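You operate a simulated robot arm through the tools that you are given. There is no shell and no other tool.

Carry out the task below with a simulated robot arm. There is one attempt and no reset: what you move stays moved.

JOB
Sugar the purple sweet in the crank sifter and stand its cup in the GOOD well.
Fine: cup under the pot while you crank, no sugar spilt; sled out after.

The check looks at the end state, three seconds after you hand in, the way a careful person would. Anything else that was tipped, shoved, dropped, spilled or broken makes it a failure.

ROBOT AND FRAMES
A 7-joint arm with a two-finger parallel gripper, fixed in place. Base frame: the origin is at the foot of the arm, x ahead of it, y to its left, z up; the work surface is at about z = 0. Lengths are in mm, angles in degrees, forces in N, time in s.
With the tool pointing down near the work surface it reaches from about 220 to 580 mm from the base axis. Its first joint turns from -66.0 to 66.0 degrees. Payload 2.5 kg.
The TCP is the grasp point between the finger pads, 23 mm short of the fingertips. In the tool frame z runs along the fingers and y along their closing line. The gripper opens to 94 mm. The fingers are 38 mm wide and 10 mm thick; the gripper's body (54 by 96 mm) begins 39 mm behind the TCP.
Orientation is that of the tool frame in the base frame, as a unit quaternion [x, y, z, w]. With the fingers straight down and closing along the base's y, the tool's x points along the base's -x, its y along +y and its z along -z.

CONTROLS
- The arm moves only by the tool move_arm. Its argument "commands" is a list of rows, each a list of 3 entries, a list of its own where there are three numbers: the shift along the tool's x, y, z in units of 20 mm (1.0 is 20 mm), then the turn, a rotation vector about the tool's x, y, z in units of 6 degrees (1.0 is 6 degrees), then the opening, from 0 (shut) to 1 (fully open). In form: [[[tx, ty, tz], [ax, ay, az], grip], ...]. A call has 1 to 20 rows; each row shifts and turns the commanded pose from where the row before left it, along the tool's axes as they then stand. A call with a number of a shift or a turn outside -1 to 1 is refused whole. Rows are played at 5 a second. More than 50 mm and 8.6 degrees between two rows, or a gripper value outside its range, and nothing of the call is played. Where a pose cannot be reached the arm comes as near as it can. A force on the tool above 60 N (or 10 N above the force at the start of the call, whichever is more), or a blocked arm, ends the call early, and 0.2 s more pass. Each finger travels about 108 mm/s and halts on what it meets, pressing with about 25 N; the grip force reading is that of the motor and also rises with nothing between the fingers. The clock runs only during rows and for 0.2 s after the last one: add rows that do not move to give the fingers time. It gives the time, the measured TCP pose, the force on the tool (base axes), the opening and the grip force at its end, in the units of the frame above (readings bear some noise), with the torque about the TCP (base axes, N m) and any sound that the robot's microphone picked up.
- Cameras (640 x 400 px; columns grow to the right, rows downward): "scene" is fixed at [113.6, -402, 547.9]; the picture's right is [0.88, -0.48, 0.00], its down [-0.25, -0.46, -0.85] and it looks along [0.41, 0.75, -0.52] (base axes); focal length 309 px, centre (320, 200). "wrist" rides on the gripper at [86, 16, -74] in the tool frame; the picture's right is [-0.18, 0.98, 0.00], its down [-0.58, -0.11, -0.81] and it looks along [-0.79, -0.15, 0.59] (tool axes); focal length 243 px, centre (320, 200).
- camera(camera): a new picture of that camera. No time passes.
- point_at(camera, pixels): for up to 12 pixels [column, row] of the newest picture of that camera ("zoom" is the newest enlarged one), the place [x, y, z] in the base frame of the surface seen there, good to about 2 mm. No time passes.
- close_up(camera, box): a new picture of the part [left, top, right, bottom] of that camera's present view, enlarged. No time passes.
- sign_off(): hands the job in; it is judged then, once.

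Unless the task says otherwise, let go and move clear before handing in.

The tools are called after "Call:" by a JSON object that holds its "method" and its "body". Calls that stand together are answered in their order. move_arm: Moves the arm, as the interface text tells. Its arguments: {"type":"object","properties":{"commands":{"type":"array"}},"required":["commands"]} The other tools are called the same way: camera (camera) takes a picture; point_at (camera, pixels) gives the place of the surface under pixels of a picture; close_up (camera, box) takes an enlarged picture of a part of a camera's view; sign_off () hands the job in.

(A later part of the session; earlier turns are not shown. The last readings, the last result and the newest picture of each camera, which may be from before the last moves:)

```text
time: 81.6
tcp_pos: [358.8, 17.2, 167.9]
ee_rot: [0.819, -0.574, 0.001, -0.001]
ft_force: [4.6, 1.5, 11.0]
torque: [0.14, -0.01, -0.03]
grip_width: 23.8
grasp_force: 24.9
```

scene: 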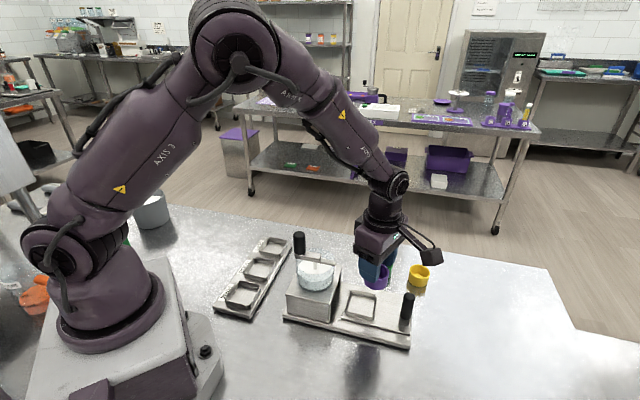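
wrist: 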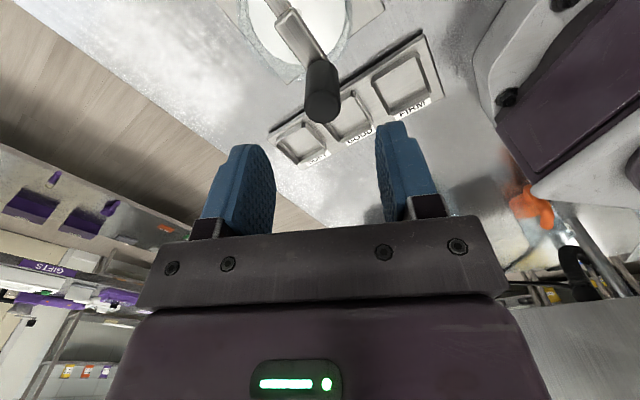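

The load stays small (about 5 N outward) at 120°. I'll continue through the next 120°.

Call:
{"method": "move_arm", "body": {"commands": [[[0.332, 0.0556, -0.03], [0, 0, 0], 0.15], [[0.3132, 0.1234, 0], [0, 0, 0], 0.15], [[0.2807, 0.1858, 0], [0, 0, 0], 0.15], [[0.2359, 0.2401, 0], [0, 0, 0], 0.15], [[0.1809, 0.2839, 0], [0, 0, 0], 0.15], [[0.1179, 0.3153, 0], [0, 0, 0], 0.15], [[0.0498, 0.3329, 0], [0, 0, 0], 0.15], [[-0.0205, 0.336, 0], [0, 0, 0], 0.15], [[-0.09, 0.3244, 0], [0, 0, 0], 0.15], [[-0.1554, 0.2986, 0], [0, 0, 0], 0.15]]}}

Call:
{"method": "move_arm", "body": {"commands": [[[-0.2141, 0.2597, 0], [0, 0, 0], 0.15], [[-0.2635, 0.2095, 0], [0, 0, 0], 0.15], [[-0.3013, 0.1501, 0], [0, 0, 0], 0.15], [[-0.3259, 0.0843, 0], [0, 0, 0], 0.15], [[-0.3363, 0.0147, 0], [0, 0, 0], 0.15], [[-0.332, -0.0556, 0], [0, 0, 0], 0.15], [[-0.3132, -0.1234, 0], [0, 0, 0], 0.15], [[-0.2807, -0.1858, 0], [0, 0, 0], 0.15], [[-0.2359, -0.2401, 0], [0, 0, 0], 0.15], [[-0.1809, -0.2839, 0], [0, 0, 0], 0.15]]}}

Call:
{"method": "close_up", "body": {"camera": "scene", "box": [285, 225, 345, 285]}}

Call:
{"method": "close_up", "body": {"camera": "scene", "box": [260, 225, 400, 335]}}

```text
time: 83.8
tcp_pos: [319.3, -22.0, 168.5]
ee_rot: [0.82, -0.573, 0.0, -0.002]
ft_force: [2.9, 9.2, -0.3]
torque: [-0.14, 0.02, -0.01]
grip_width: 23.7
grasp_force: 25.4
```

```text
time: 86.0
tcp_pos: [303.0, 31.1, 167.9]
ee_rot: [0.819, -0.574, -0.001, 0.001]
ft_force: [5.1, -5.5, -0.6]
torque: [-0.19, -0.31, 0.0]
grip_width: 23.8
grasp_force: 24.5
```

```text
6.67 times, centred on (315, 255) of scene
```

zoom: 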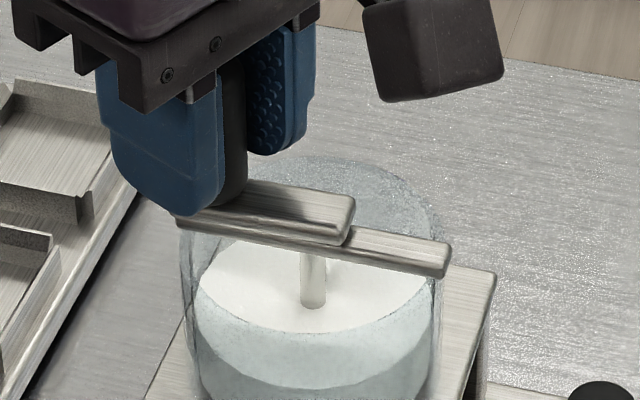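

```text
3.64 times, centred on (330, 280) of scene
```

zoom: 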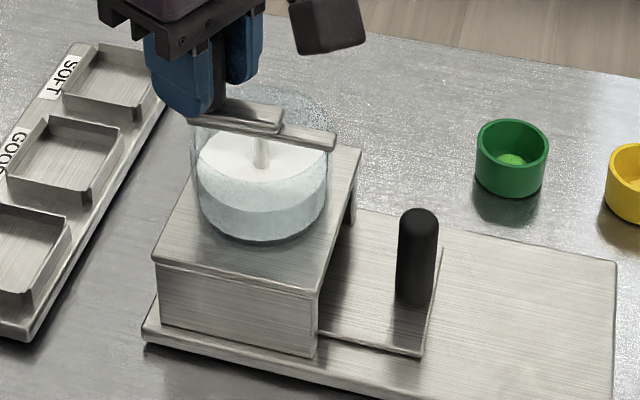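

Comparing this zoom with the same box earlier, the pot edge (180 vs 188), shaft (312 vs 320) and housing corner (495 vs 505) all appear shifted slightly left. I'll take the earlier box again to see whether the whole sifter has moved.

Call:
{"method": "close_up", "body": {"camera": "scene", "box": [270, 225, 410, 335]}}

Call:
{"method": "point_at", "body": {"camera": "zoom", "pixels": [[118, 335], [280, 350], [325, 152], [120, 260], [280, 290], [578, 268], [395, 225], [300, 140], [130, 335]]}}

Call:
{"method": "close_up", "body": {"camera": "scene", "box": [200, 220, 440, 370]}}

```text
3.64 times, centred on (340, 280) of scene
```

zoom: 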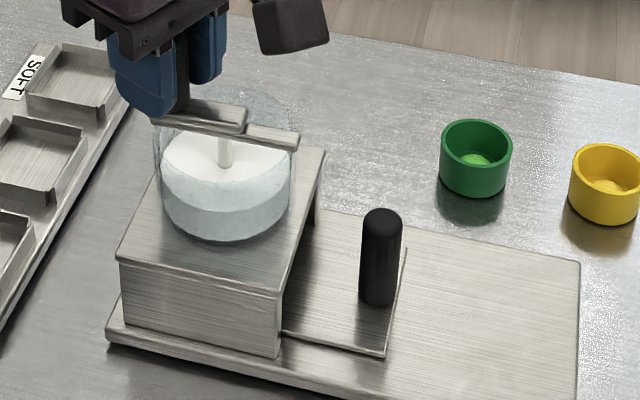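

```text
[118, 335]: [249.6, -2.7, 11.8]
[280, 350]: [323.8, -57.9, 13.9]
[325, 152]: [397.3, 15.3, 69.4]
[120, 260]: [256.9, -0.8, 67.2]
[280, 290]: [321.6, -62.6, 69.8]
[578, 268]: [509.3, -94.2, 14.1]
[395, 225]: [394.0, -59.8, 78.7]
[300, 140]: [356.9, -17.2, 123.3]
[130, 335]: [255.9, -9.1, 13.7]
```

```text
2.67 times, centred on (320, 295) of scene
```

zoom: 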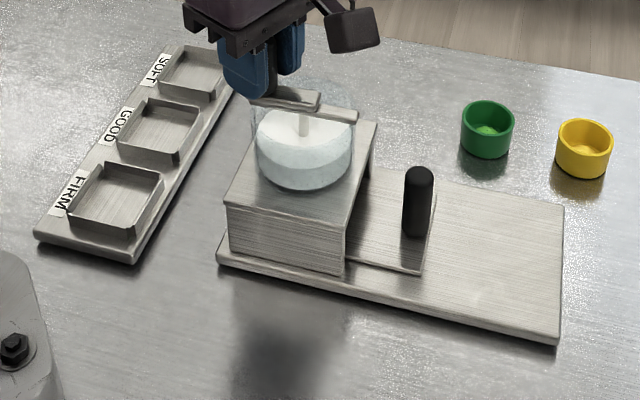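

The sifter has crept about 2 mm from my pushing forces, small but a warning to stay gentle; two turns are done and the sugar level fell further (shaft base at row 308). I'll make the third turn on a corrected circle (radius 31.8, centre shifted by 0.6,0.3) to keep side loads low.

Call:
{"method": "move_arm", "body": {"commands": [[[-0.1044, -0.3524, 0], [0, 0, 0], 0.15], [[-0.0492, -0.3288, 0], [0, 0, 0], 0.15], [[0.0202, -0.3318, 0], [0, 0, 0], 0.15], [[0.0889, -0.3204, 0], [0, 0, 0], 0.15], [[0.1535, -0.2949, 0], [0, 0, 0], 0.15], [[0.2114, -0.2565, 0], [0, 0, 0], 0.15], [[0.2602, -0.2069, 0], [0, 0, 0], 0.15], [[0.2976, -0.1482, 0], [0, 0, 0], 0.15], [[0.3219, -0.0833, 0], [0, 0, 0], 0.15], [[0.3321, -0.0145, 0], [0, 0, 0], 0.15]]}}

Call:
{"method": "move_arm", "body": {"commands": [[[0.3279, 0.0549, 0], [0, 0, 0], 0.15], [[0.3093, 0.1219, 0], [0, 0, 0], 0.15], [[0.2772, 0.1835, 0], [0, 0, 0], 0.15], [[0.233, 0.2371, 0], [0, 0, 0], 0.15], [[0.1787, 0.2804, 0], [0, 0, 0], 0.15], [[0.1164, 0.3114, 0], [0, 0, 0], 0.15], [[0.0492, 0.3288, 0], [0, 0, 0], 0.15], [[-0.0202, 0.3318, 0], [0, 0, 0], 0.15], [[-0.0889, 0.3204, 0], [0, 0, 0], 0.15], [[-0.1535, 0.2949, 0], [0, 0, 0], 0.15]]}}

Call:
{"method": "move_arm", "body": {"commands": [[[-0.2114, 0.2565, 0], [0, 0, 0], 0.15], [[-0.2602, 0.2069, 0], [0, 0, 0], 0.15], [[-0.2976, 0.1482, 0], [0, 0, 0], 0.15], [[-0.3219, 0.0833, 0], [0, 0, 0], 0.15], [[-0.3321, 0.0145, 0], [0, 0, 0], 0.15], [[-0.3279, -0.0549, 0], [0, 0, 0], 0.15], [[-0.3093, -0.1219, 0], [0, 0, 0], 0.15], [[-0.2772, -0.1835, 0], [0, 0, 0], 0.15], [[-0.233, -0.2371, 0], [0, 0, 0], 0.15], [[-0.1787, -0.2804, 0], [0, 0, 0], 0.15], [[0, 0, 0], [0, 0, 0], 0.15]]}}

Call:
{"method": "close_up", "body": {"camera": "scene", "box": [270, 225, 410, 335]}}

```text
time: 88.2
tcp_pos: [357.9, 17.2, 168.8]
ee_rot: [0.819, -0.574, -0.001, 0.002]
ft_force: [-10.8, -2.1, 0.0]
torque: [0.01, -0.04, 0.02]
grip_width: 23.8
grasp_force: 25.2
```

```text
time: 90.4
tcp_pos: [320.2, -23.0, 169.2]
ee_rot: [0.819, -0.574, 0.0, 0.001]
ft_force: [0.3, -1.4, -0.2]
torque: [-0.43, -0.11, 0.0]
grip_width: 23.5
grasp_force: 25.5
```

```text
time: 92.8
tcp_pos: [304.9, 29.9, 168.6]
ee_rot: [0.819, -0.574, 0.002, -0.001]
ft_force: [11.5, -11.2, 15.5]
torque: [-0.22, 0.42, 0.02]
grip_width: 23.6
grasp_force: 25.0
```

```text
3.64 times, centred on (340, 280) of scene
```

zoom: 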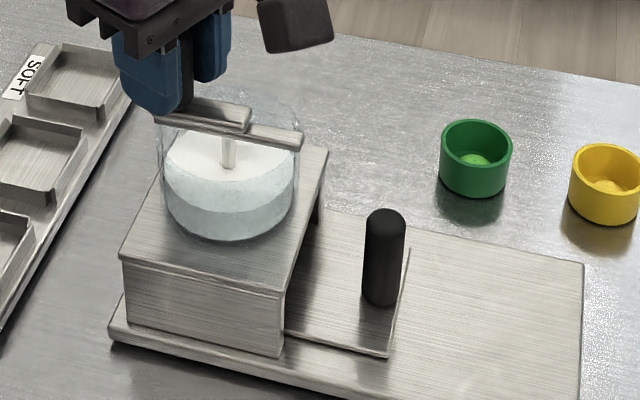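

After the third turn the sifter outline matches its original pixels again (corner at 328,150 and handle at 385), so the drift undid itself. I'll relax the 16 N inward load, release the knob and rise.

Call:
{"method": "move_arm", "body": {"commands": [[[0.03, -0.014, -0.03], [0, 0, 0], 0.15], [[0.02, -0.01, -0.03], [0, 0, 0], 0.15], [[0, 0, 0], [0, 0, 0], 0.2], [[0, 0, 0], [0, 0, 0], 0.3], [[0, 0, 0], [0, 0, 0], 0.45], [[0, 0, 0], [0, 0, 0], 0.6], [[0, 0, -0.4], [0, 0, 0], 0.6], [[0, 0, -0.9], [0, 0, 0], 0.6], [[0, 0, -0.9], [0, 0, 0], 0.6], [[0, 0, -0.9], [0, 0, 0], 0.6], [[0, 0, -0.8], [0, 0, 0], 0.6], [[0, 0, 0], [0, 0, 0], 0.6]]}}

Call:
{"method": "close_up", "body": {"camera": "scene", "box": [270, 225, 410, 335]}}

```text
time: 95.4
tcp_pos: [304.1, 30.9, 249.2]
ee_rot: [0.819, -0.574, 0.0, 0.0]
ft_force: [0.2, -0.3, -0.1]
torque: [-0.03, 0.0, 0.0]
grip_width: 56.3
grasp_force: 0.1
```

```text
3.64 times, centred on (340, 280) of scene
```

zoom: 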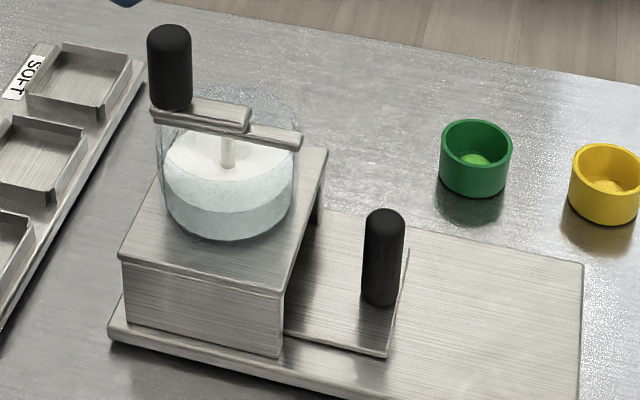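

Everything is standing as before and nothing is spilt. I'll move back above the sled handle and measure it before gripping.

Call:
{"method": "move_arm", "body": {"commands": [[[0.796, -0.37, 0], [0, 0, 0], 0.6], [[0.796, -0.37, 0], [0, 0, 0], 0.6], [[0.796, -0.37, 0], [0, 0, 0], 0.6], [[0.796, -0.37, 0], [0, 0, 0], 0.6], [[0.796, -0.37, 0], [0, 0, 0], 0.6], [[0.796, -0.37, 0], [0, 0, 0], 0.6], [[0.796, -0.37, 0], [0, 0, 0], 0.6], [[0, 0, 0], [0, 0, 0], 0.6], [[0, 0, 0], [0, 0, 0], 0.6]]}}

Call:
{"method": "close_up", "body": {"camera": "wrist", "box": [270, 0, 370, 70]}}

```text
time: 97.4
tcp_pos: [391.7, -57.2, 246.8]
ee_rot: [0.819, -0.574, 0.0, 0.0]
ft_force: [0.1, -0.1, 0.4]
torque: [0.01, 0.01, 0.02]
grip_width: 56.4
grasp_force: 0.0
```

```text
5.71 times, centred on (320, 35) of wrist
```

zoom: 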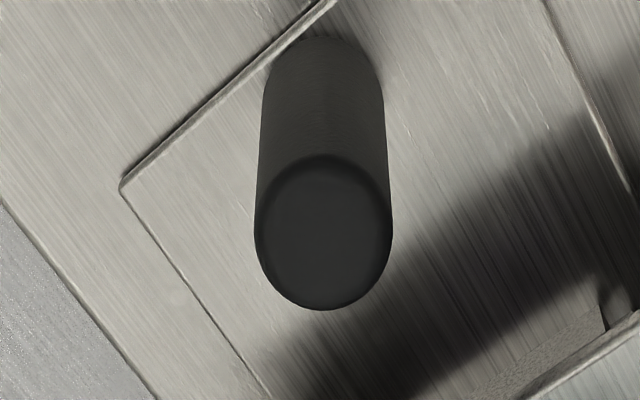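

The handle top is at wrist pixel about (321,41), nearly under the TCP. I'll measure it.

Call:
{"method": "point_at", "body": {"camera": "zoom", "pixels": [[262, 235], [386, 235], [325, 170], [325, 300], [325, 235]]}}

```text
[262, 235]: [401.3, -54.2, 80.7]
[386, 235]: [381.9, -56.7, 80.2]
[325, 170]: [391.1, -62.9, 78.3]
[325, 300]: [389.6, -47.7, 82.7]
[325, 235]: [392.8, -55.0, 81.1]
```

The handle centre is about (391.3,−55.4). I'll nudge 1 mm along the closing line, descend and grip.

Call:
{"method": "move_arm", "body": {"commands": [[[-0.04, 0.05, 0.7], [0, 0, 0], 0.6], [[0, 0, 1], [0, 0, 0], 0.6], [[0, 0, 1], [0, 0, 0], 0.6], [[0, 0, 1], [0, 0, 0], 0.6], [[0, 0, 1], [0, 0, 0], 0.6], [[0, 0, 1], [0, 0, 0], 0.6], [[0, 0, 1], [0, 0, 0], 0.6], [[0, 0, 1], [0, 0, 0], 0.6], [[0, 0, 0.95], [0, 0, 0], 0.6], [[0, 0, 0.65], [0, 0, 0], 0.6], [[0, 0, 0], [0, 0, 0], 0.45], [[0, 0, 0], [0, 0, 0], 0.3], [[0, 0, 0], [0, 0, 0], 0.15], [[0, 0, 0], [0, 0, 0], 0.15], [[0, 0, 0], [0, 0, 0], 0.15]]}}

Call:
{"method": "close_up", "body": {"camera": "scene", "box": [270, 225, 410, 335]}}

```text
time: 99.4
tcp_pos: [389.4, -56.3, 82.1]
ee_rot: [0.82, -0.572, 0.0, 0.002]
ft_force: [-3.8, 0.2, 12.7]
torque: [0.49, 0.18, 0.16]
grip_width: 56.4
grasp_force: 0.1
stopped in row 10: the force on the tool passed its limit at 107 N (the readings are from after the stop); the commanded pose is now the measured one
```

```text
3.64 times, centred on (340, 280) of scene
```

zoom: 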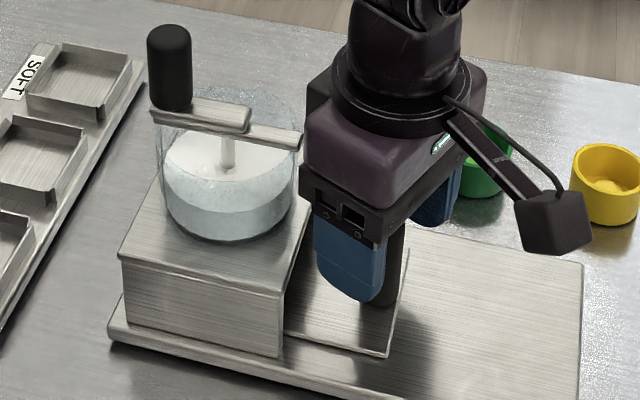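

The descent was stopped by a 107 N contact at TCP z=82: the gripper's body corner at zoom (303,170) touched the pot's bridge end near (300,140). I'll rise straight back up and inspect for any displacement.

Call:
{"method": "move_arm", "body": {"commands": [[[0, 0, -0.3], [0, 0, 0], 0.6], [[0, 0, -0.8], [0, 0, 0], 0.6], [[0, 0, -1], [0, 0, 0], 0.6], [[0, 0, -1], [0, 0, 0], 0.6], [[0, 0, -1], [0, 0, 0], 0.6], [[0, 0, -1], [0, 0, 0], 0.6], [[0, 0, -1], [0, 0, 0], 0.6], [[0, 0, -1], [0, 0, 0], 0.6], [[0, 0, -1], [0, 0, 0], 0.6], [[0, 0, 0], [0, 0, 0], 0.6]]}}

Call:
{"method": "close_up", "body": {"camera": "scene", "box": [270, 225, 410, 335]}}

Call:
{"method": "close_up", "body": {"camera": "scene", "box": [285, 225, 345, 285]}}

Call:
{"method": "camera", "body": {"camera": "wrist"}}

```text
time: 101.6
tcp_pos: [390.2, -56.4, 244.2]
ee_rot: [0.82, -0.572, 0.0, 0.001]
ft_force: [0.3, -0.1, -0.2]
torque: [-0.01, 0.02, 0.02]
grip_width: 56.4
grasp_force: 0.1
```

```text
3.64 times, centred on (340, 280) of scene
```

zoom: 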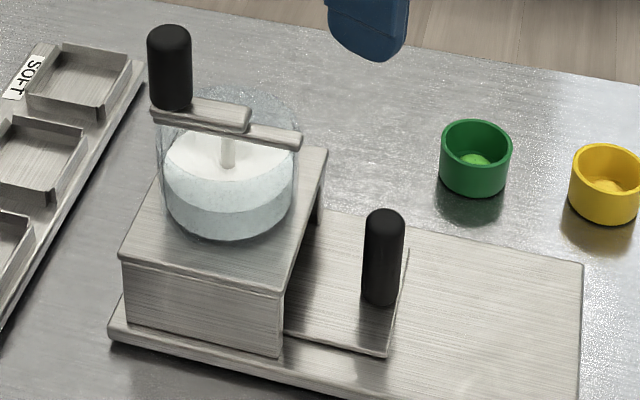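

```text
6.67 times, centred on (315, 255) of scene
```

zoom: 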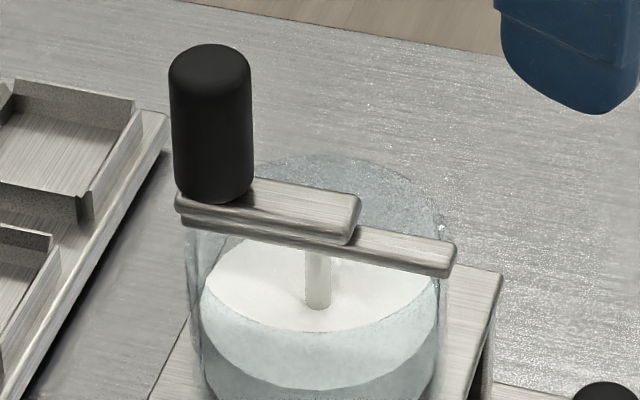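

```text
taken
```

wrist: 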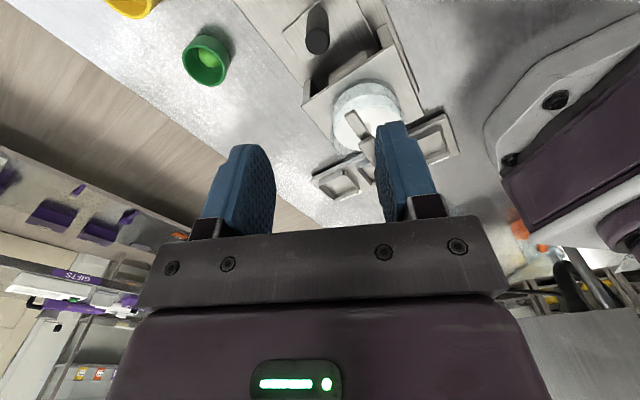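

The crank, pot and sled look unchanged from before the touch. To gain clearance I'll turn the gripper a further −20° so its body's narrow side faces the pot, then re-check the alignment.

Call:
{"method": "move_arm", "body": {"commands": [[[0, 0, 0], [0, 0, -0.833], 0.6], [[0, 0, 0], [0, 0, -0.833], 0.6], [[0, 0, 0], [0, 0, -0.833], 0.6], [[0, 0, 0], [0, 0, -0.833], 0.6], [[0, 0, 0], [0, 0, 0], 0.6], [[0, 0, 0], [0, 0, 0], 0.6]]}}

Call:
{"method": "camera", "body": {"camera": "wrist"}}

Call:
{"method": "close_up", "body": {"camera": "wrist", "box": [270, 0, 370, 70]}}

```text
time: 103.0
tcp_pos: [390.4, -55.2, 243.4]
ee_rot: [0.907, -0.422, -0.001, 0.002]
ft_force: [-0.5, -0.3, -0.4]
torque: [0.04, -0.05, 0.05]
grip_width: 56.6
grasp_force: 0.0
```

```text
taken
```

wrist: 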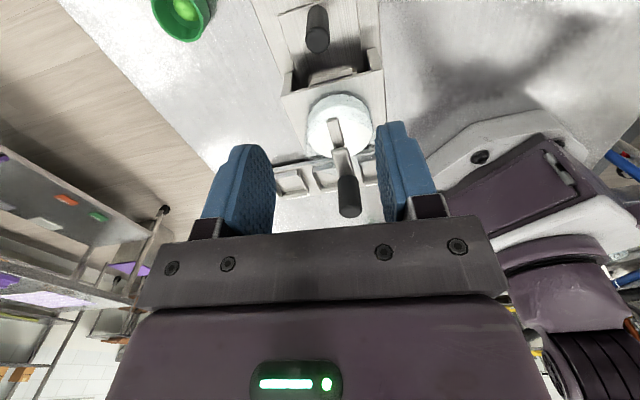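

```text
5.71 times, centred on (320, 35) of wrist
```

zoom: 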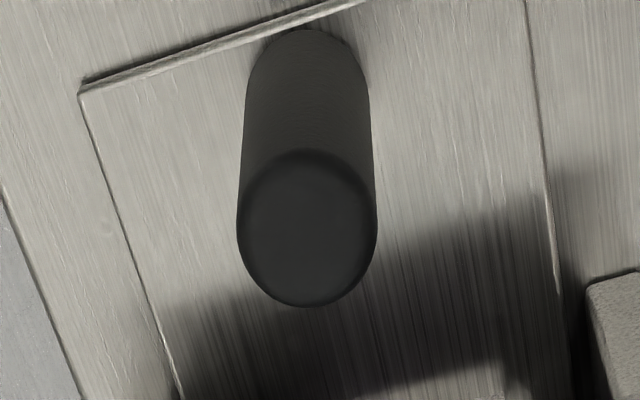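

The gripper is now at −50° and the handle is centred at about px 318. I'll offset 5 mm outward from the pot for more room and descend onto the handle.

Call:
{"method": "move_arm", "body": {"commands": [[[0.25, 0, 0.6], [0, 0, 0], 0.6], [[0, 0, 1], [0, 0, 0], 0.6], [[0, 0, 1], [0, 0, 0], 0.6], [[0, 0, 1], [0, 0, 0], 0.6], [[0, 0, 1], [0, 0, 0], 0.6], [[0, 0, 1], [0, 0, 0], 0.6], [[0, 0, 0.8], [0, 0, 0], 0.6], [[0, 0, 0], [0, 0, 0], 0.6]]}}

Call:
{"method": "close_up", "body": {"camera": "scene", "box": [270, 225, 410, 335]}}

Call:
{"method": "camera", "body": {"camera": "wrist"}}

```text
time: 104.8
tcp_pos: [392.6, -61.0, 115.5]
ee_rot: [0.907, -0.421, 0.0, 0.002]
ft_force: [0.6, 0.2, -0.6]
torque: [-0.02, -0.03, 0.01]
grip_width: 56.4
grasp_force: 0.0
```

```text
3.64 times, centred on (340, 280) of scene
```

zoom: 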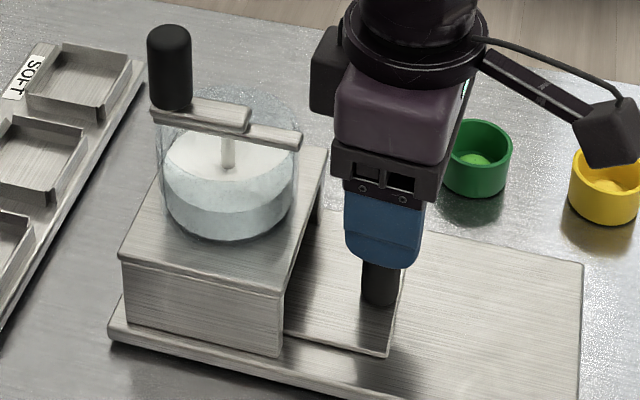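

```text
taken
```

wrist: 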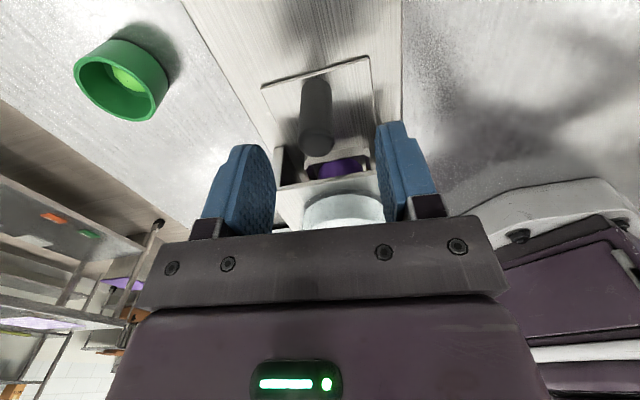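

The body is now well clear of the bridge, the handle sits between the fingers at (317,110), and the purple cup shows under the housing at (340,165). I'll finish the descent and grip.

Call:
{"method": "move_arm", "body": {"commands": [[[0, 0, 0.8], [0, 0, 0], 0.6], [[0, 0, 0.8], [0, 0, 0], 0.6], [[0, 0, 0.7], [0, 0, 0], 0.6], [[0, 0, 0.4], [0, 0, 0], 0.6], [[0, 0, 0], [0, 0, 0], 0.45], [[0, 0, 0], [0, 0, 0], 0.3], [[0, 0, 0], [0, 0, 0], 0.15], [[0, 0, 0], [0, 0, 0], 0.15], [[0, 0, 0], [0, 0, 0], 0.15]]}}

Call:
{"method": "close_up", "body": {"camera": "scene", "box": [270, 225, 410, 335]}}

```text
time: 106.8
tcp_pos: [393.0, -61.2, 61.7]
ee_rot: [0.907, -0.42, 0.0, 0.001]
ft_force: [9.8, 9.5, 0.3]
torque: [-0.05, -0.31, -0.23]
grip_width: 21.7
grasp_force: 25.1
```

```text
3.64 times, centred on (340, 280) of scene
```

zoom: 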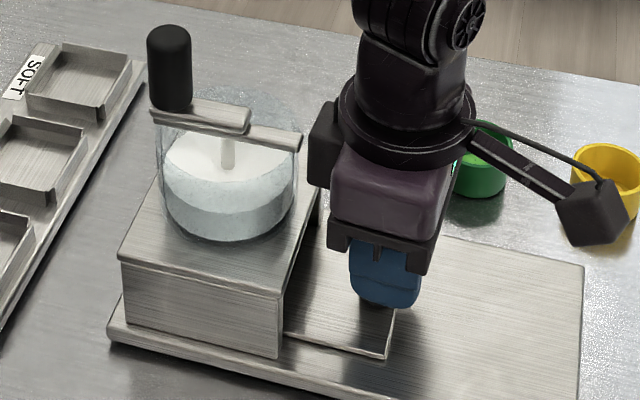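

The handle is gripped with a 14 N side load, which I'll relieve by 1 mm first. Then I'll pull the sled out about 97 mm.

Call:
{"method": "move_arm", "body": {"commands": [[[-0.005, -0.05, 0], [0, 0, 0], 0.15], [[0.1, -0.009, 0], [0, 0, 0], 0.15], [[0.2, -0.018, 0], [0, 0, 0], 0.15], [[0.299, -0.027, 0], [0, 0, 0], 0.15], [[0.299, -0.027, 0], [0, 0, 0], 0.15], [[0.299, -0.027, 0], [0, 0, 0], 0.15], [[0.299, -0.027, 0], [0, 0, 0], 0.15], [[0.299, -0.027, 0], [0, 0, 0], 0.15], [[0.2, -0.018, 0], [0, 0, 0], 0.15], [[0.1, -0.009, 0], [0, 0, 0], 0.15]]}}

Call:
{"method": "close_up", "body": {"camera": "scene", "box": [300, 235, 440, 345]}}

```text
time: 109.0
tcp_pos: [424.5, -90.0, 62.4]
ee_rot: [0.907, -0.421, 0.0, 0.001]
ft_force: [-0.1, 2.0, 19.3]
torque: [0.43, -0.3, -0.03]
grip_width: 22.2
grasp_force: 25.0
```

```text
3.64 times, centred on (370, 290) of scene
```

zoom: 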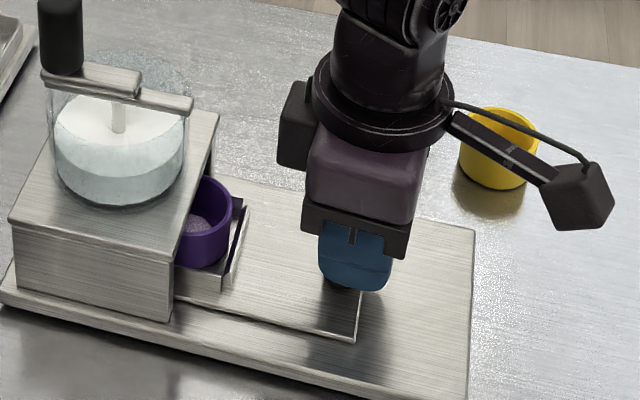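

The sled is halfway and the cup upright with a paler sweet inside. I'll ease the 19 N vertical load and pull the remaining 57 mm.

Call:
{"method": "move_arm", "body": {"commands": [[[0, 0, -0.07], [0, 0, 0], 0.15], [[0.1, -0.009, 0], [0, 0, 0], 0.15], [[0.2, -0.018, 0], [0, 0, 0], 0.15], [[0.299, -0.027, 0], [0, 0, 0], 0.15], [[0.299, -0.027, 0], [0, 0, 0], 0.15], [[0.299, -0.027, 0], [0, 0, 0], 0.15], [[0.299, -0.027, 0], [0, 0, 0], 0.15], [[0.299, -0.027, 0], [0, 0, 0], 0.15], [[0.299, -0.027, 0], [0, 0, 0], 0.15], [[0.299, -0.027, 0], [0, 0, 0], 0.15], [[0.2, -0.018, 0], [0, 0, 0], 0.15], [[0.12, -0.011, 0], [0, 0, 0], 0.15], [[0.06, -0.005, 0], [0, 0, 0], 0.15], [[0, 0, 0], [0, 0, 0], 0.15]]}}

Call:
{"method": "close_up", "body": {"camera": "scene", "box": [200, 220, 440, 370]}}

Call:
{"method": "close_up", "body": {"camera": "scene", "box": [360, 290, 380, 310]}}

```text
time: 112.0
tcp_pos: [462.4, -130.0, 62.0]
ee_rot: [0.907, -0.421, 0.0, 0.002]
ft_force: [0.2, -1.7, 0.4]
torque: [0.02, -0.65, -0.09]
grip_width: 21.9
grasp_force: 24.6
```

```text
2.67 times, centred on (320, 295) of scene
```

zoom: 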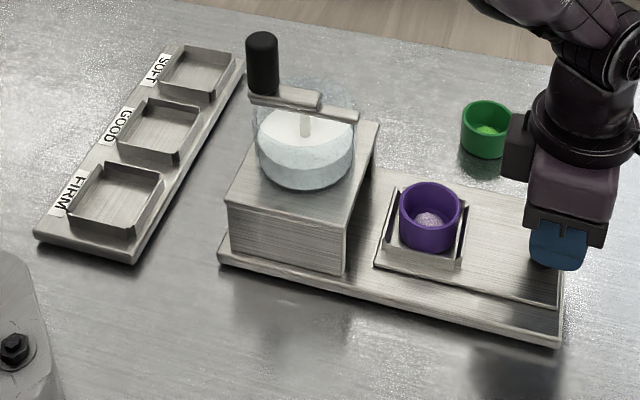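

```text
16.00 times, centred on (370, 300) of scene
```

zoom: 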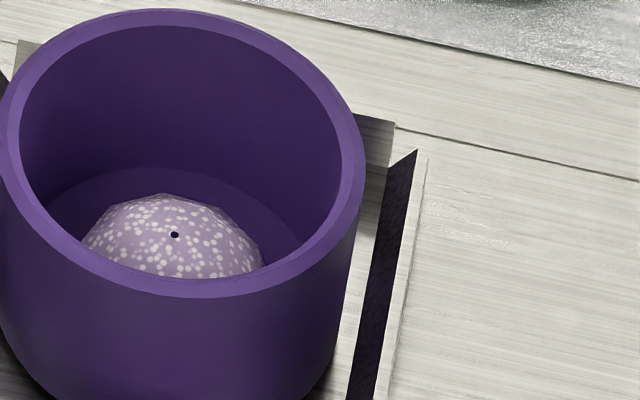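

The sweet is now clearly whiter all over after three turns, and nothing is spilt. The travel out is about 98 of 99 mm, so I'll draw 2 mm more to seat it fully out.

Call:
{"method": "move_arm", "body": {"commands": [[[0.05, -0.004, 0], [0, 0, 0], 0.15], [[0.05, -0.004, 0], [0, 0, 0], 0.15], [[0, 0, 0], [0, 0, 0], 0.15]]}}

Call:
{"method": "close_up", "body": {"camera": "scene", "box": [200, 220, 440, 370]}}

```text
time: 112.8
tcp_pos: [464.4, -130.2, 62.4]
ee_rot: [0.907, -0.421, -0.001, 0.002]
ft_force: [-1.5, -0.3, 0.3]
torque: [0.55, -0.22, 0.04]
grip_width: 21.6
grasp_force: 24.8
```

```text
2.67 times, centred on (320, 295) of scene
```

zoom: 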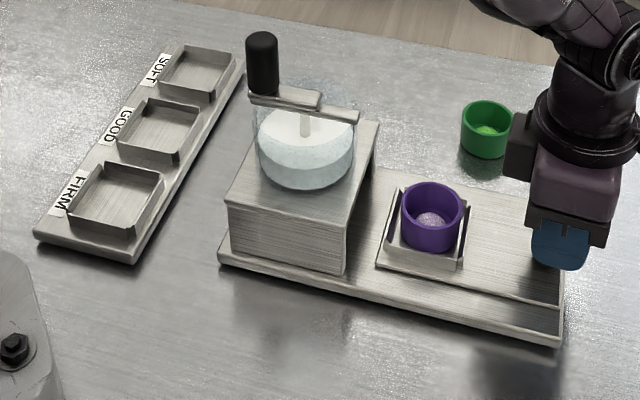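

The sled is fully out again with the sifter at its original place. I'll release the handle and rise to about z=160.

Call:
{"method": "move_arm", "body": {"commands": [[[0, 0, 0], [0, 0, 0], 0.3], [[0, 0, 0], [0, 0, 0], 0.5], [[0, 0, 0], [0, 0, 0], 0.65], [[0, 0, -0.5], [0, 0, 0], 0.65], [[0, 0, -1], [0, 0, 0], 0.65], [[0, 0, -1], [0, 0, 0], 0.65], [[0, 0, -1], [0, 0, 0], 0.65], [[0, 0, -1], [0, 0, 0], 0.65], [[0, 0, -0.5], [0, 0, 0], 0.65], [[0, 0, 0], [0, 0, 0], 0.65]]}}

Call:
{"method": "camera", "body": {"camera": "wrist"}}

Call:
{"method": "close_up", "body": {"camera": "scene", "box": [330, 275, 410, 325]}}

```text
time: 115.0
tcp_pos: [466.9, -129.5, 163.9]
ee_rot: [0.907, -0.421, 0.0, 0.002]
ft_force: [-0.4, -0.2, -0.4]
torque: [-0.02, 0.0, -0.02]
grip_width: 61.3
grasp_force: 0.1
```

```text
taken
```

wrist: 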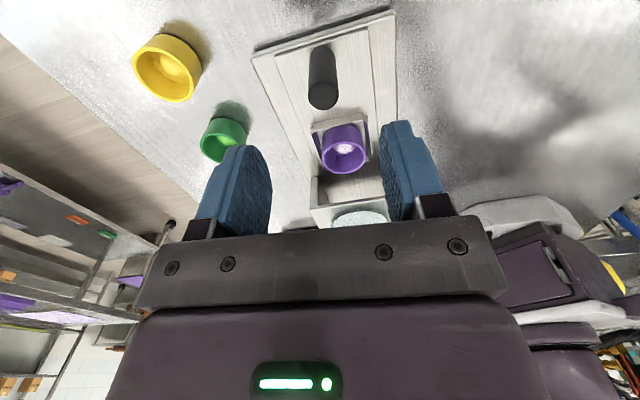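

```text
8.00 times, centred on (370, 300) of scene
```

zoom: 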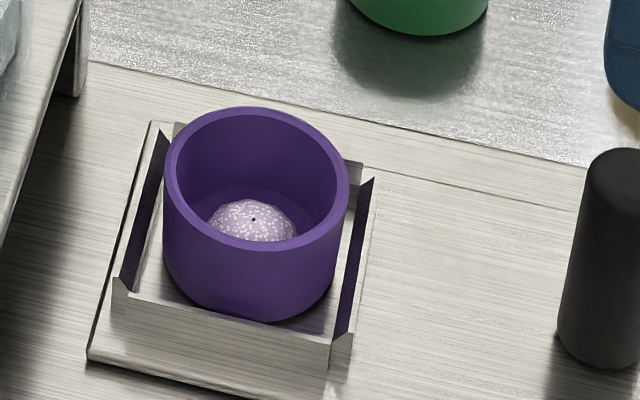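

The cup stands clean in the pocket with a well-sugared sweet. I'll measure its rim for the pick-up.

Call:
{"method": "point_at", "body": {"camera": "zoom", "pixels": [[169, 180], [343, 190], [262, 111], [248, 243], [200, 125], [320, 135], [190, 225], [310, 235]]}}

Call:
{"method": "close_up", "body": {"camera": "wrist", "box": [295, 105, 391, 185]}}

```text
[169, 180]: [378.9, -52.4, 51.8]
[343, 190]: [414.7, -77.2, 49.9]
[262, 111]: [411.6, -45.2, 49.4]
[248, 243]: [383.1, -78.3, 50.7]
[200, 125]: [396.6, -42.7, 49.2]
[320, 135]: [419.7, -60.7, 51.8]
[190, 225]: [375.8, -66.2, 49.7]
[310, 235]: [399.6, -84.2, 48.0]
```

```text
5.00 times, centred on (343, 145) of wrist
```

zoom: 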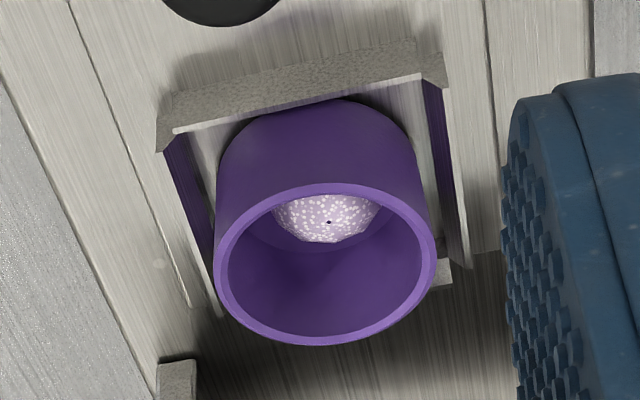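

The cup centre is at about (397.6,−63.4) with its rim at z≈50.5. I'll move above it and check centring.

Call:
{"method": "move_arm", "body": {"commands": [[[-0.79, 0.081, 0], [0, 0, 0], 0.65], [[-0.79, 0.081, 0], [0, 0, 0], 0.65], [[-0.79, 0.081, 0], [0, 0, 0], 0.65], [[-0.79, 0.081, 0], [0, 0, 0], 0.65], [[-0.79, 0.081, 0], [0, 0, 0], 0.65], [[-0.79, 0.081, 0], [0, 0, 0], 0.65], [[0, 0, 1], [0, 0, 0], 0.75], [[0, 0, 1], [0, 0, 0], 0.75], [[0, 0, 0], [0, 0, 0], 0.75], [[0, 0, 0], [0, 0, 0], 0.75]]}}

Call:
{"method": "camera", "body": {"camera": "wrist"}}

Call:
{"method": "close_up", "body": {"camera": "scene", "box": [310, 225, 430, 325]}}

```text
time: 117.2
tcp_pos: [396.7, -63.8, 121.5]
ee_rot: [0.907, -0.422, 0.001, 0.002]
ft_force: [0.1, 0.3, -0.2]
torque: [-0.01, 0.0, 0.01]
grip_width: 70.5
grasp_force: 0.1
```

```text
taken
```

wrist: 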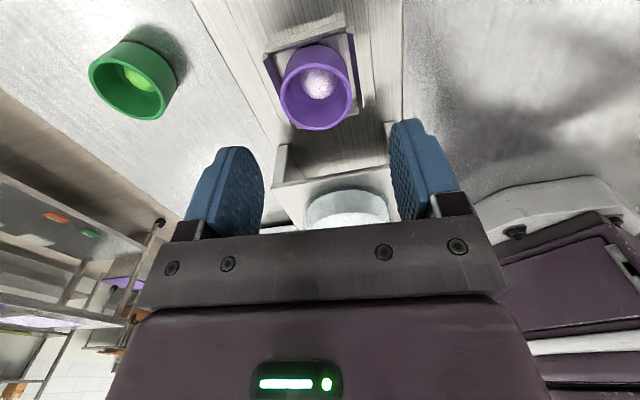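

```text
4.00 times, centred on (370, 275) of scene
```

zoom: 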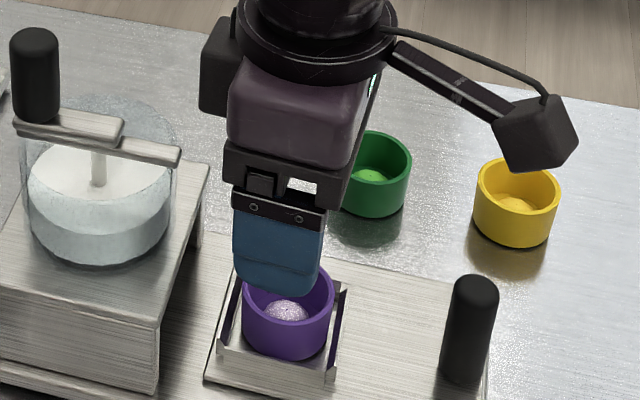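

The cup at (317,87) is centred between the fingers and clear of the housing. I'll descend 62 mm, to tips just above the pocket walls, and look.

Call:
{"method": "move_arm", "body": {"commands": [[[0, 0, 0.6], [0, 0, 0], 0.75], [[0, 0, 0.8], [0, 0, 0], 0.75], [[0, 0, 0.8], [0, 0, 0], 0.75], [[0, 0, 0.5], [0, 0, 0], 0.75], [[0, 0, 0.3], [0, 0, 0], 0.75], [[0, 0, 0.1], [0, 0, 0], 0.75], [[0, 0, 0], [0, 0, 0], 0.75], [[0, 0, 0], [0, 0, 0], 0.75]]}}

Call:
{"method": "camera", "body": {"camera": "wrist"}}

Call:
{"method": "close_up", "body": {"camera": "scene", "box": [320, 255, 420, 335]}}

```text
time: 119.0
tcp_pos: [397.4, -63.8, 59.5]
ee_rot: [0.907, -0.421, 0.0, 0.002]
ft_force: [0.8, -0.1, -0.1]
torque: [-0.03, -0.01, 0.05]
grip_width: 70.3
grasp_force: 0.0
```

```text
taken
```

wrist: 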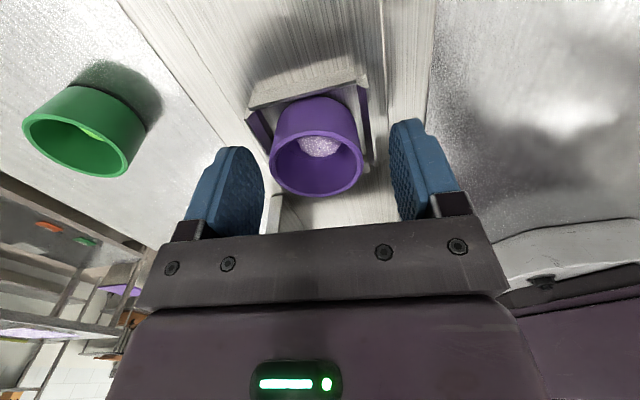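

```text
5.00 times, centred on (370, 295) of scene
```

zoom: 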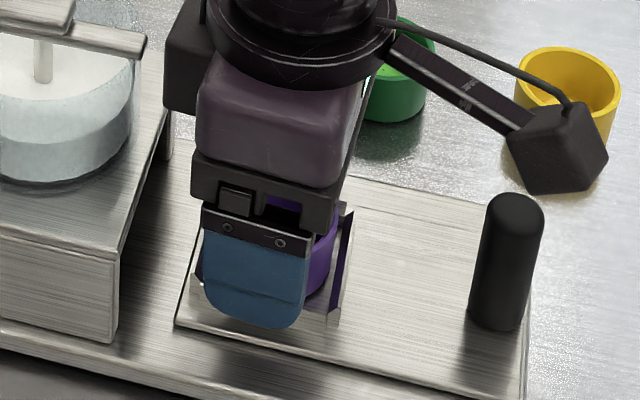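

The cup is well centred at (316,150) with the rim deep between the fingers and the tips about 5 mm above the walls. I'll go 2.5 mm lower and close.

Call:
{"method": "move_arm", "body": {"commands": [[[0, 0, 0.06], [0, 0, 0], 0.75], [[0, 0, 0.065], [0, 0, 0], 0.75], [[0, 0, 0], [0, 0, 0], 0.65], [[0, 0, 0], [0, 0, 0], 0.55], [[0, 0, 0], [0, 0, 0], 0.45], [[0, 0, 0], [0, 0, 0], 0.35], [[0, 0, 0], [0, 0, 0], 0.2], [[0, 0, 0], [0, 0, 0], 0.0], [[0, 0, 0], [0, 0, 0], 0.0], [[0, 0, 0], [0, 0, 0], 0.0]]}}

Call:
{"method": "close_up", "body": {"camera": "wrist", "box": [200, 50, 440, 220]}}

```text
time: 121.2
tcp_pos: [397.2, -63.5, 58.5]
ee_rot: [0.907, -0.421, 0.0, 0.002]
ft_force: [0.7, 0.9, 1.2]
torque: [0.04, -0.06, 0.0]
grip_width: 44.3
grasp_force: 24.4
```

```text
2.35 times, centred on (320, 135) of wrist
```

zoom: 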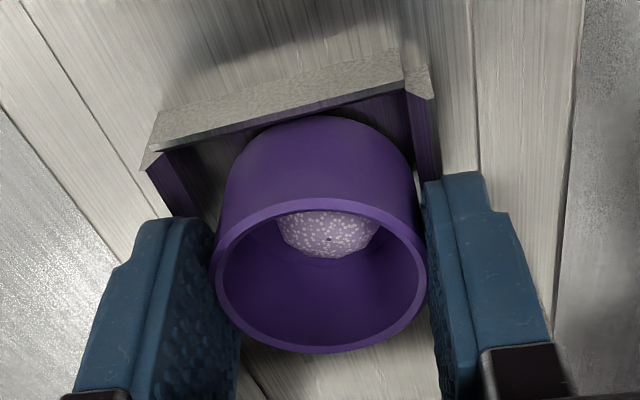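

The cup is held at 44.3 mm and 24 N. I'll lift about 10 mm very gently and compare the rim position (bottom at row 352 of this zoom) to check for slip.

Call:
{"method": "move_arm", "body": {"commands": [[[0, 0, -0.02], [0, 0, 0], 0.0], [[0, 0, -0.03], [0, 0, 0], 0.0], [[0, 0, -0.05], [0, 0, 0], 0.0], [[0, 0, -0.07], [0, 0, 0], 0.0], [[0, 0, -0.08], [0, 0, 0], 0.0], [[0, 0, -0.08], [0, 0, 0], 0.0], [[0, 0, -0.08], [0, 0, 0], 0.0], [[0, 0, -0.06], [0, 0, 0], 0.0], [[0, 0, -0.03], [0, 0, 0], 0.0]]}}

Call:
{"method": "close_up", "body": {"camera": "wrist", "box": [200, 50, 440, 220]}}

```text
time: 123.2
tcp_pos: [395.9, -63.9, 67.2]
ee_rot: [0.907, -0.421, 0.001, 0.001]
ft_force: [0.5, 0.3, -0.2]
torque: [0.01, 0.04, 0.04]
grip_width: 44.6
grasp_force: 25.1
```

```text
2.35 times, centred on (320, 135) of wrist
```

zoom: 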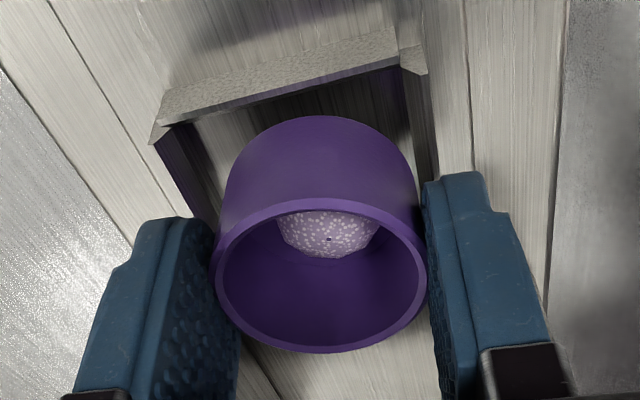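

No slip: the rim is still at the same rows. I'll continue the lift with gentle ramps, about 71 mm.

Call:
{"method": "move_arm", "body": {"commands": [[[0, 0, -0.04], [0, 0, 0], 0.0], [[0, 0, -0.09], [0, 0, 0], 0.0], [[0, 0, -0.15], [0, 0, 0], 0.0], [[0, 0, -0.2], [0, 0, 0], 0.0], [[0, 0, -0.22], [0, 0, 0], 0.0], [[0, 0, -0.22], [0, 0, 0], 0.0], [[0, 0, -0.22], [0, 0, 0], 0.0], [[0, 0, -0.22], [0, 0, 0], 0.0], [[0, 0, -0.22], [0, 0, 0], 0.0], [[0, 0, -0.22], [0, 0, 0], 0.0], [[0, 0, -0.22], [0, 0, 0], 0.0], [[0, 0, -0.22], [0, 0, 0], 0.0], [[0, 0, -0.22], [0, 0, 0], 0.0], [[0, 0, -0.22], [0, 0, 0], 0.0], [[0, 0, -0.22], [0, 0, 0], 0.0], [[0, 0, -0.22], [0, 0, 0], 0.0], [[0, 0, -0.2], [0, 0, 0], 0.0], [[0, 0, -0.15], [0, 0, 0], 0.0], [[0, 0, -0.09], [0, 0, 0], 0.0], [[0, 0, -0.04], [0, 0, 0], 0.0]]}}

Call:
{"method": "close_up", "body": {"camera": "wrist", "box": [200, 50, 440, 220]}}

Call:
{"method": "close_up", "body": {"camera": "scene", "box": [290, 195, 450, 335]}}

```text
time: 127.4
tcp_pos: [396.3, -63.6, 140.4]
ee_rot: [0.907, -0.422, -0.001, 0.002]
ft_force: [0.2, 0.2, 0.1]
torque: [0.03, 0.0, 0.0]
grip_width: 44.4
grasp_force: 25.2
```

```text
2.35 times, centred on (320, 135) of wrist
```

zoom: 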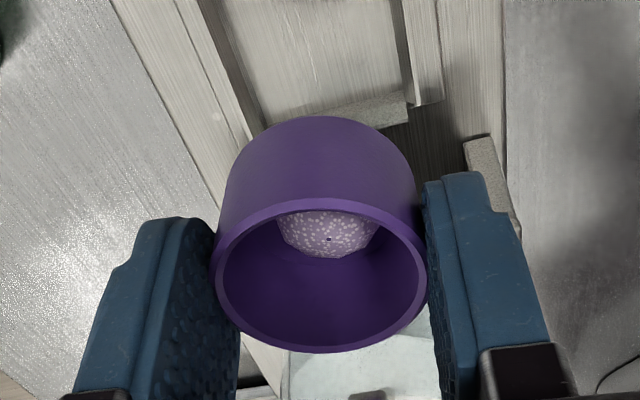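

```text
2.86 times, centred on (370, 265) of scene
```

zoom: 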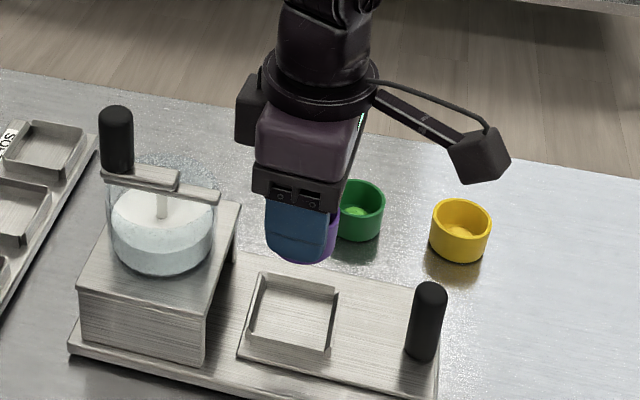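

The cup rides steadily with no slip, and the empty pocket is clean. I'll carry it around the far side of the pot, first toward (440,0), with smooth ramps.

Call:
{"method": "move_arm", "body": {"commands": [[[-0.023, -0.082, -0.03], [0, 0, 0], 0.0], [[-0.046, -0.164, -0.05], [0, 0, 0], 0.0], [[-0.068, -0.246, -0.07], [0, 0, 0], 0.0], [[-0.076, -0.273, -0.08], [0, 0, 0], 0.0], [[-0.076, -0.273, -0.08], [0, 0, 0], 0.0], [[-0.076, -0.273, -0.08], [0, 0, 0], 0.0], [[-0.076, -0.273, -0.08], [0, 0, 0], 0.0], [[-0.076, -0.273, -0.08], [0, 0, 0], 0.0], [[-0.076, -0.273, -0.07], [0, 0, 0], 0.0], [[-0.076, -0.273, -0.05], [0, 0, 0], 0.0], [[-0.076, -0.273, -0.03], [0, 0, 0], 0.0], [[-0.076, -0.273, 0], [0, 0, 0], 0.0], [[-0.076, -0.273, 0], [0, 0, 0], 0.0], [[-0.068, -0.246, 0], [0, 0, 0], 0.0], [[-0.046, -0.164, 0], [0, 0, 0], 0.0], [[-0.023, -0.082, 0], [0, 0, 0], 0.0]]}}

Call:
{"method": "close_up", "body": {"camera": "wrist", "box": [200, 50, 440, 220]}}

```text
time: 130.8
tcp_pos: [439.5, -1.2, 153.6]
ee_rot: [0.907, -0.421, -0.001, 0.002]
ft_force: [-0.9, -0.5, 0.2]
torque: [0.01, 0.02, -0.02]
grip_width: 44.6
grasp_force: 25.1
```

```text
2.35 times, centred on (320, 135) of wrist
```

zoom: 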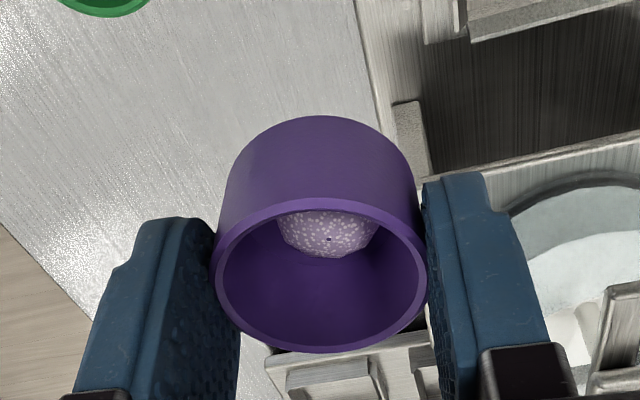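

The cup hasn't slipped and is at about (440,−1,153). I'll carry it on to (400,120).

Call:
{"method": "move_arm", "body": {"commands": [[[-0.1, -0.04, 0], [0, 0, 0], 0.0], [[-0.2, -0.079, 0], [0, 0, 0], 0.0], [[-0.3, -0.119, 0], [0, 0, 0], 0.0], [[-0.334, -0.132, 0], [0, 0, 0], 0.0], [[-0.334, -0.132, 0], [0, 0, 0], 0.0], [[-0.334, -0.132, 0], [0, 0, 0], 0.0], [[-0.334, -0.132, 0], [0, 0, 0], 0.0], [[-0.334, -0.132, 0], [0, 0, 0], 0.0], [[-0.334, -0.132, 0], [0, 0, 0], 0.0], [[-0.334, -0.132, 0], [0, 0, 0], 0.0], [[-0.334, -0.132, 0], [0, 0, 0], 0.0], [[-0.334, -0.132, 0], [0, 0, 0], 0.0], [[-0.334, -0.132, 0], [0, 0, 0], 0.0], [[-0.334, -0.132, 0], [0, 0, 0], 0.0], [[-0.334, -0.132, 0], [0, 0, 0], 0.0], [[-0.334, -0.132, 0], [0, 0, 0], 0.0], [[-0.334, -0.132, 0], [0, 0, 0], 0.0], [[-0.3, -0.119, 0], [0, 0, 0], 0.0], [[-0.2, -0.079, 0], [0, 0, 0], 0.0], [[-0.1, -0.04, 0], [0, 0, 0], 0.0]]}}

Call:
{"method": "close_up", "body": {"camera": "wrist", "box": [200, 50, 440, 220]}}

```text
time: 135.0
tcp_pos: [400.1, 120.3, 153.8]
ee_rot: [0.907, -0.421, 0.0, 0.002]
ft_force: [0.7, 0.4, -0.7]
torque: [-0.05, -0.08, 0.0]
grip_width: 44.4
grasp_force: 25.4
```

```text
2.35 times, centred on (320, 135) of wrist
```

zoom: 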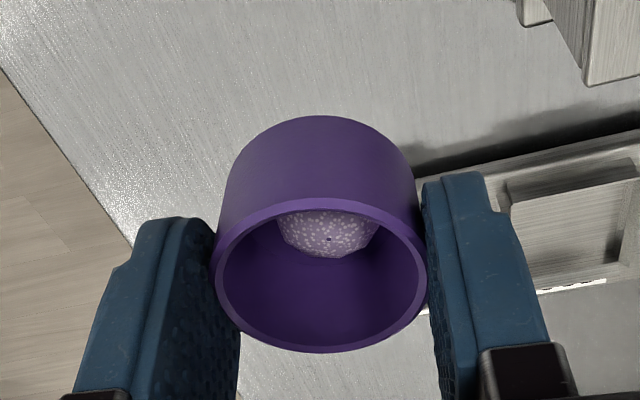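

The cup is at (400,120,154), unslipped. I'll turn the gripper slowly by +45° here so the camera bracket will clear the crank knob at the GOOD well.

Call:
{"method": "move_arm", "body": {"commands": [[[0, 0, 0], [0, 0, 0.15], 0.0], [[0, 0, 0], [0, 0, 0.3], 0.0], [[0, 0, 0], [0, 0, 0.45], 0.0], [[0, 0, 0], [0, 0, 0.5], 0.0], [[0, 0, 0], [0, 0, 0.5], 0.0], [[0, 0, 0], [0, 0, 0.5], 0.0], [[0, 0, 0], [0, 0, 0.5], 0.0], [[0, 0, 0], [0, 0, 0.5], 0.0], [[0, 0, 0], [0, 0, 0.5], 0.0], [[0, 0, 0], [0, 0, 0.5], 0.0], [[0, 0, 0], [0, 0, 0.5], 0.0], [[0, 0, 0], [0, 0, 0.5], 0.0], [[0, 0, 0], [0, 0, 0.5], 0.0], [[0, 0, 0], [0, 0, 0.5], 0.0], [[0, 0, 0], [0, 0, 0.5], 0.0], [[0, 0, 0], [0, 0, 0.3], 0.0], [[0, 0, 0], [0, 0, 0.2], 0.0], [[0, 0, 0], [0, 0, 0.1], 0.0]]}}

Call:
{"method": "camera", "body": {"camera": "wrist"}}

```text
time: 138.8
tcp_pos: [399.0, 119.7, 155.1]
ee_rot: [-0.677, 0.736, -0.001, -0.002]
ft_force: [-0.2, 0.0, -0.8]
torque: [-0.02, 0.0, 0.0]
grip_width: 44.4
grasp_force: 24.9
```

```text
taken
```

wrist: 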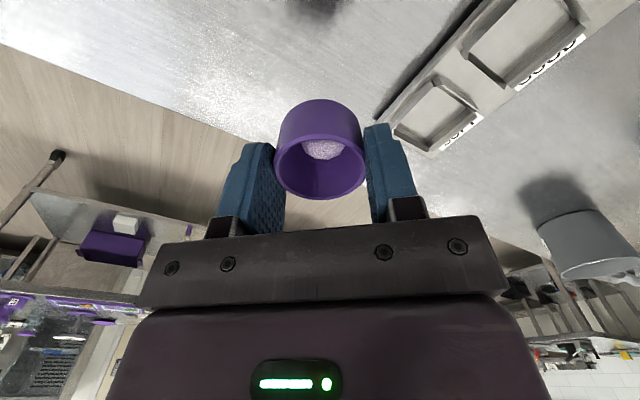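

The cup is still firm, and the tray's wells show at upper right. I'll carry it most of the way, about 124 mm toward the GOOD well.

Call:
{"method": "move_arm", "body": {"commands": [[[-0.008, 0.105, 0], [0, 0, 0], 0.0], [[-0.015, 0.211, 0], [0, 0, 0], 0.0], [[-0.023, 0.317, 0], [0, 0, 0], 0.0], [[-0.026, 0.352, 0], [0, 0, 0], 0.0], [[-0.026, 0.352, 0], [0, 0, 0], 0.0], [[-0.026, 0.352, 0], [0, 0, 0], 0.0], [[-0.026, 0.352, 0], [0, 0, 0], 0.0], [[-0.026, 0.352, 0], [0, 0, 0], 0.0], [[-0.026, 0.352, 0], [0, 0, 0], 0.0], [[-0.026, 0.352, 0], [0, 0, 0], 0.0], [[-0.026, 0.352, 0], [0, 0, 0], 0.0], [[-0.026, 0.352, 0], [0, 0, 0], 0.0], [[-0.026, 0.352, 0], [0, 0, 0], 0.0], [[-0.026, 0.352, 0], [0, 0, 0], 0.0], [[-0.026, 0.352, 0], [0, 0, 0], 0.0], [[-0.026, 0.352, 0], [0, 0, 0], 0.0], [[-0.026, 0.352, 0], [0, 0, 0], 0.0], [[-0.023, 0.317, 0], [0, 0, 0], 0.0], [[-0.015, 0.211, 0], [0, 0, 0], 0.0], [[-0.008, 0.105, 0], [0, 0, 0], 0.0]]}}

Call:
{"method": "camera", "body": {"camera": "wrist"}}

Call:
{"method": "close_up", "body": {"camera": "scene", "box": [200, 180, 360, 330]}}

```text
time: 143.0
tcp_pos: [276.7, 139.7, 154.1]
ee_rot: [-0.676, 0.737, -0.001, -0.002]
ft_force: [0.9, 0.1, 0.1]
torque: [0.05, -0.01, 0.0]
grip_width: 44.4
grasp_force: 25.1
```

```text
taken
```

wrist: 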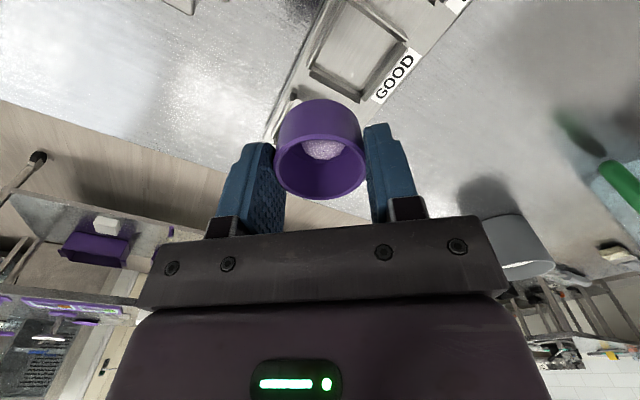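

```text
2.67 times, centred on (280, 255) of scene
```

zoom: 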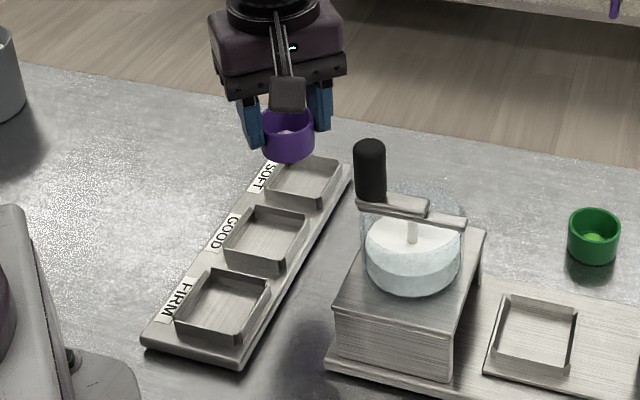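

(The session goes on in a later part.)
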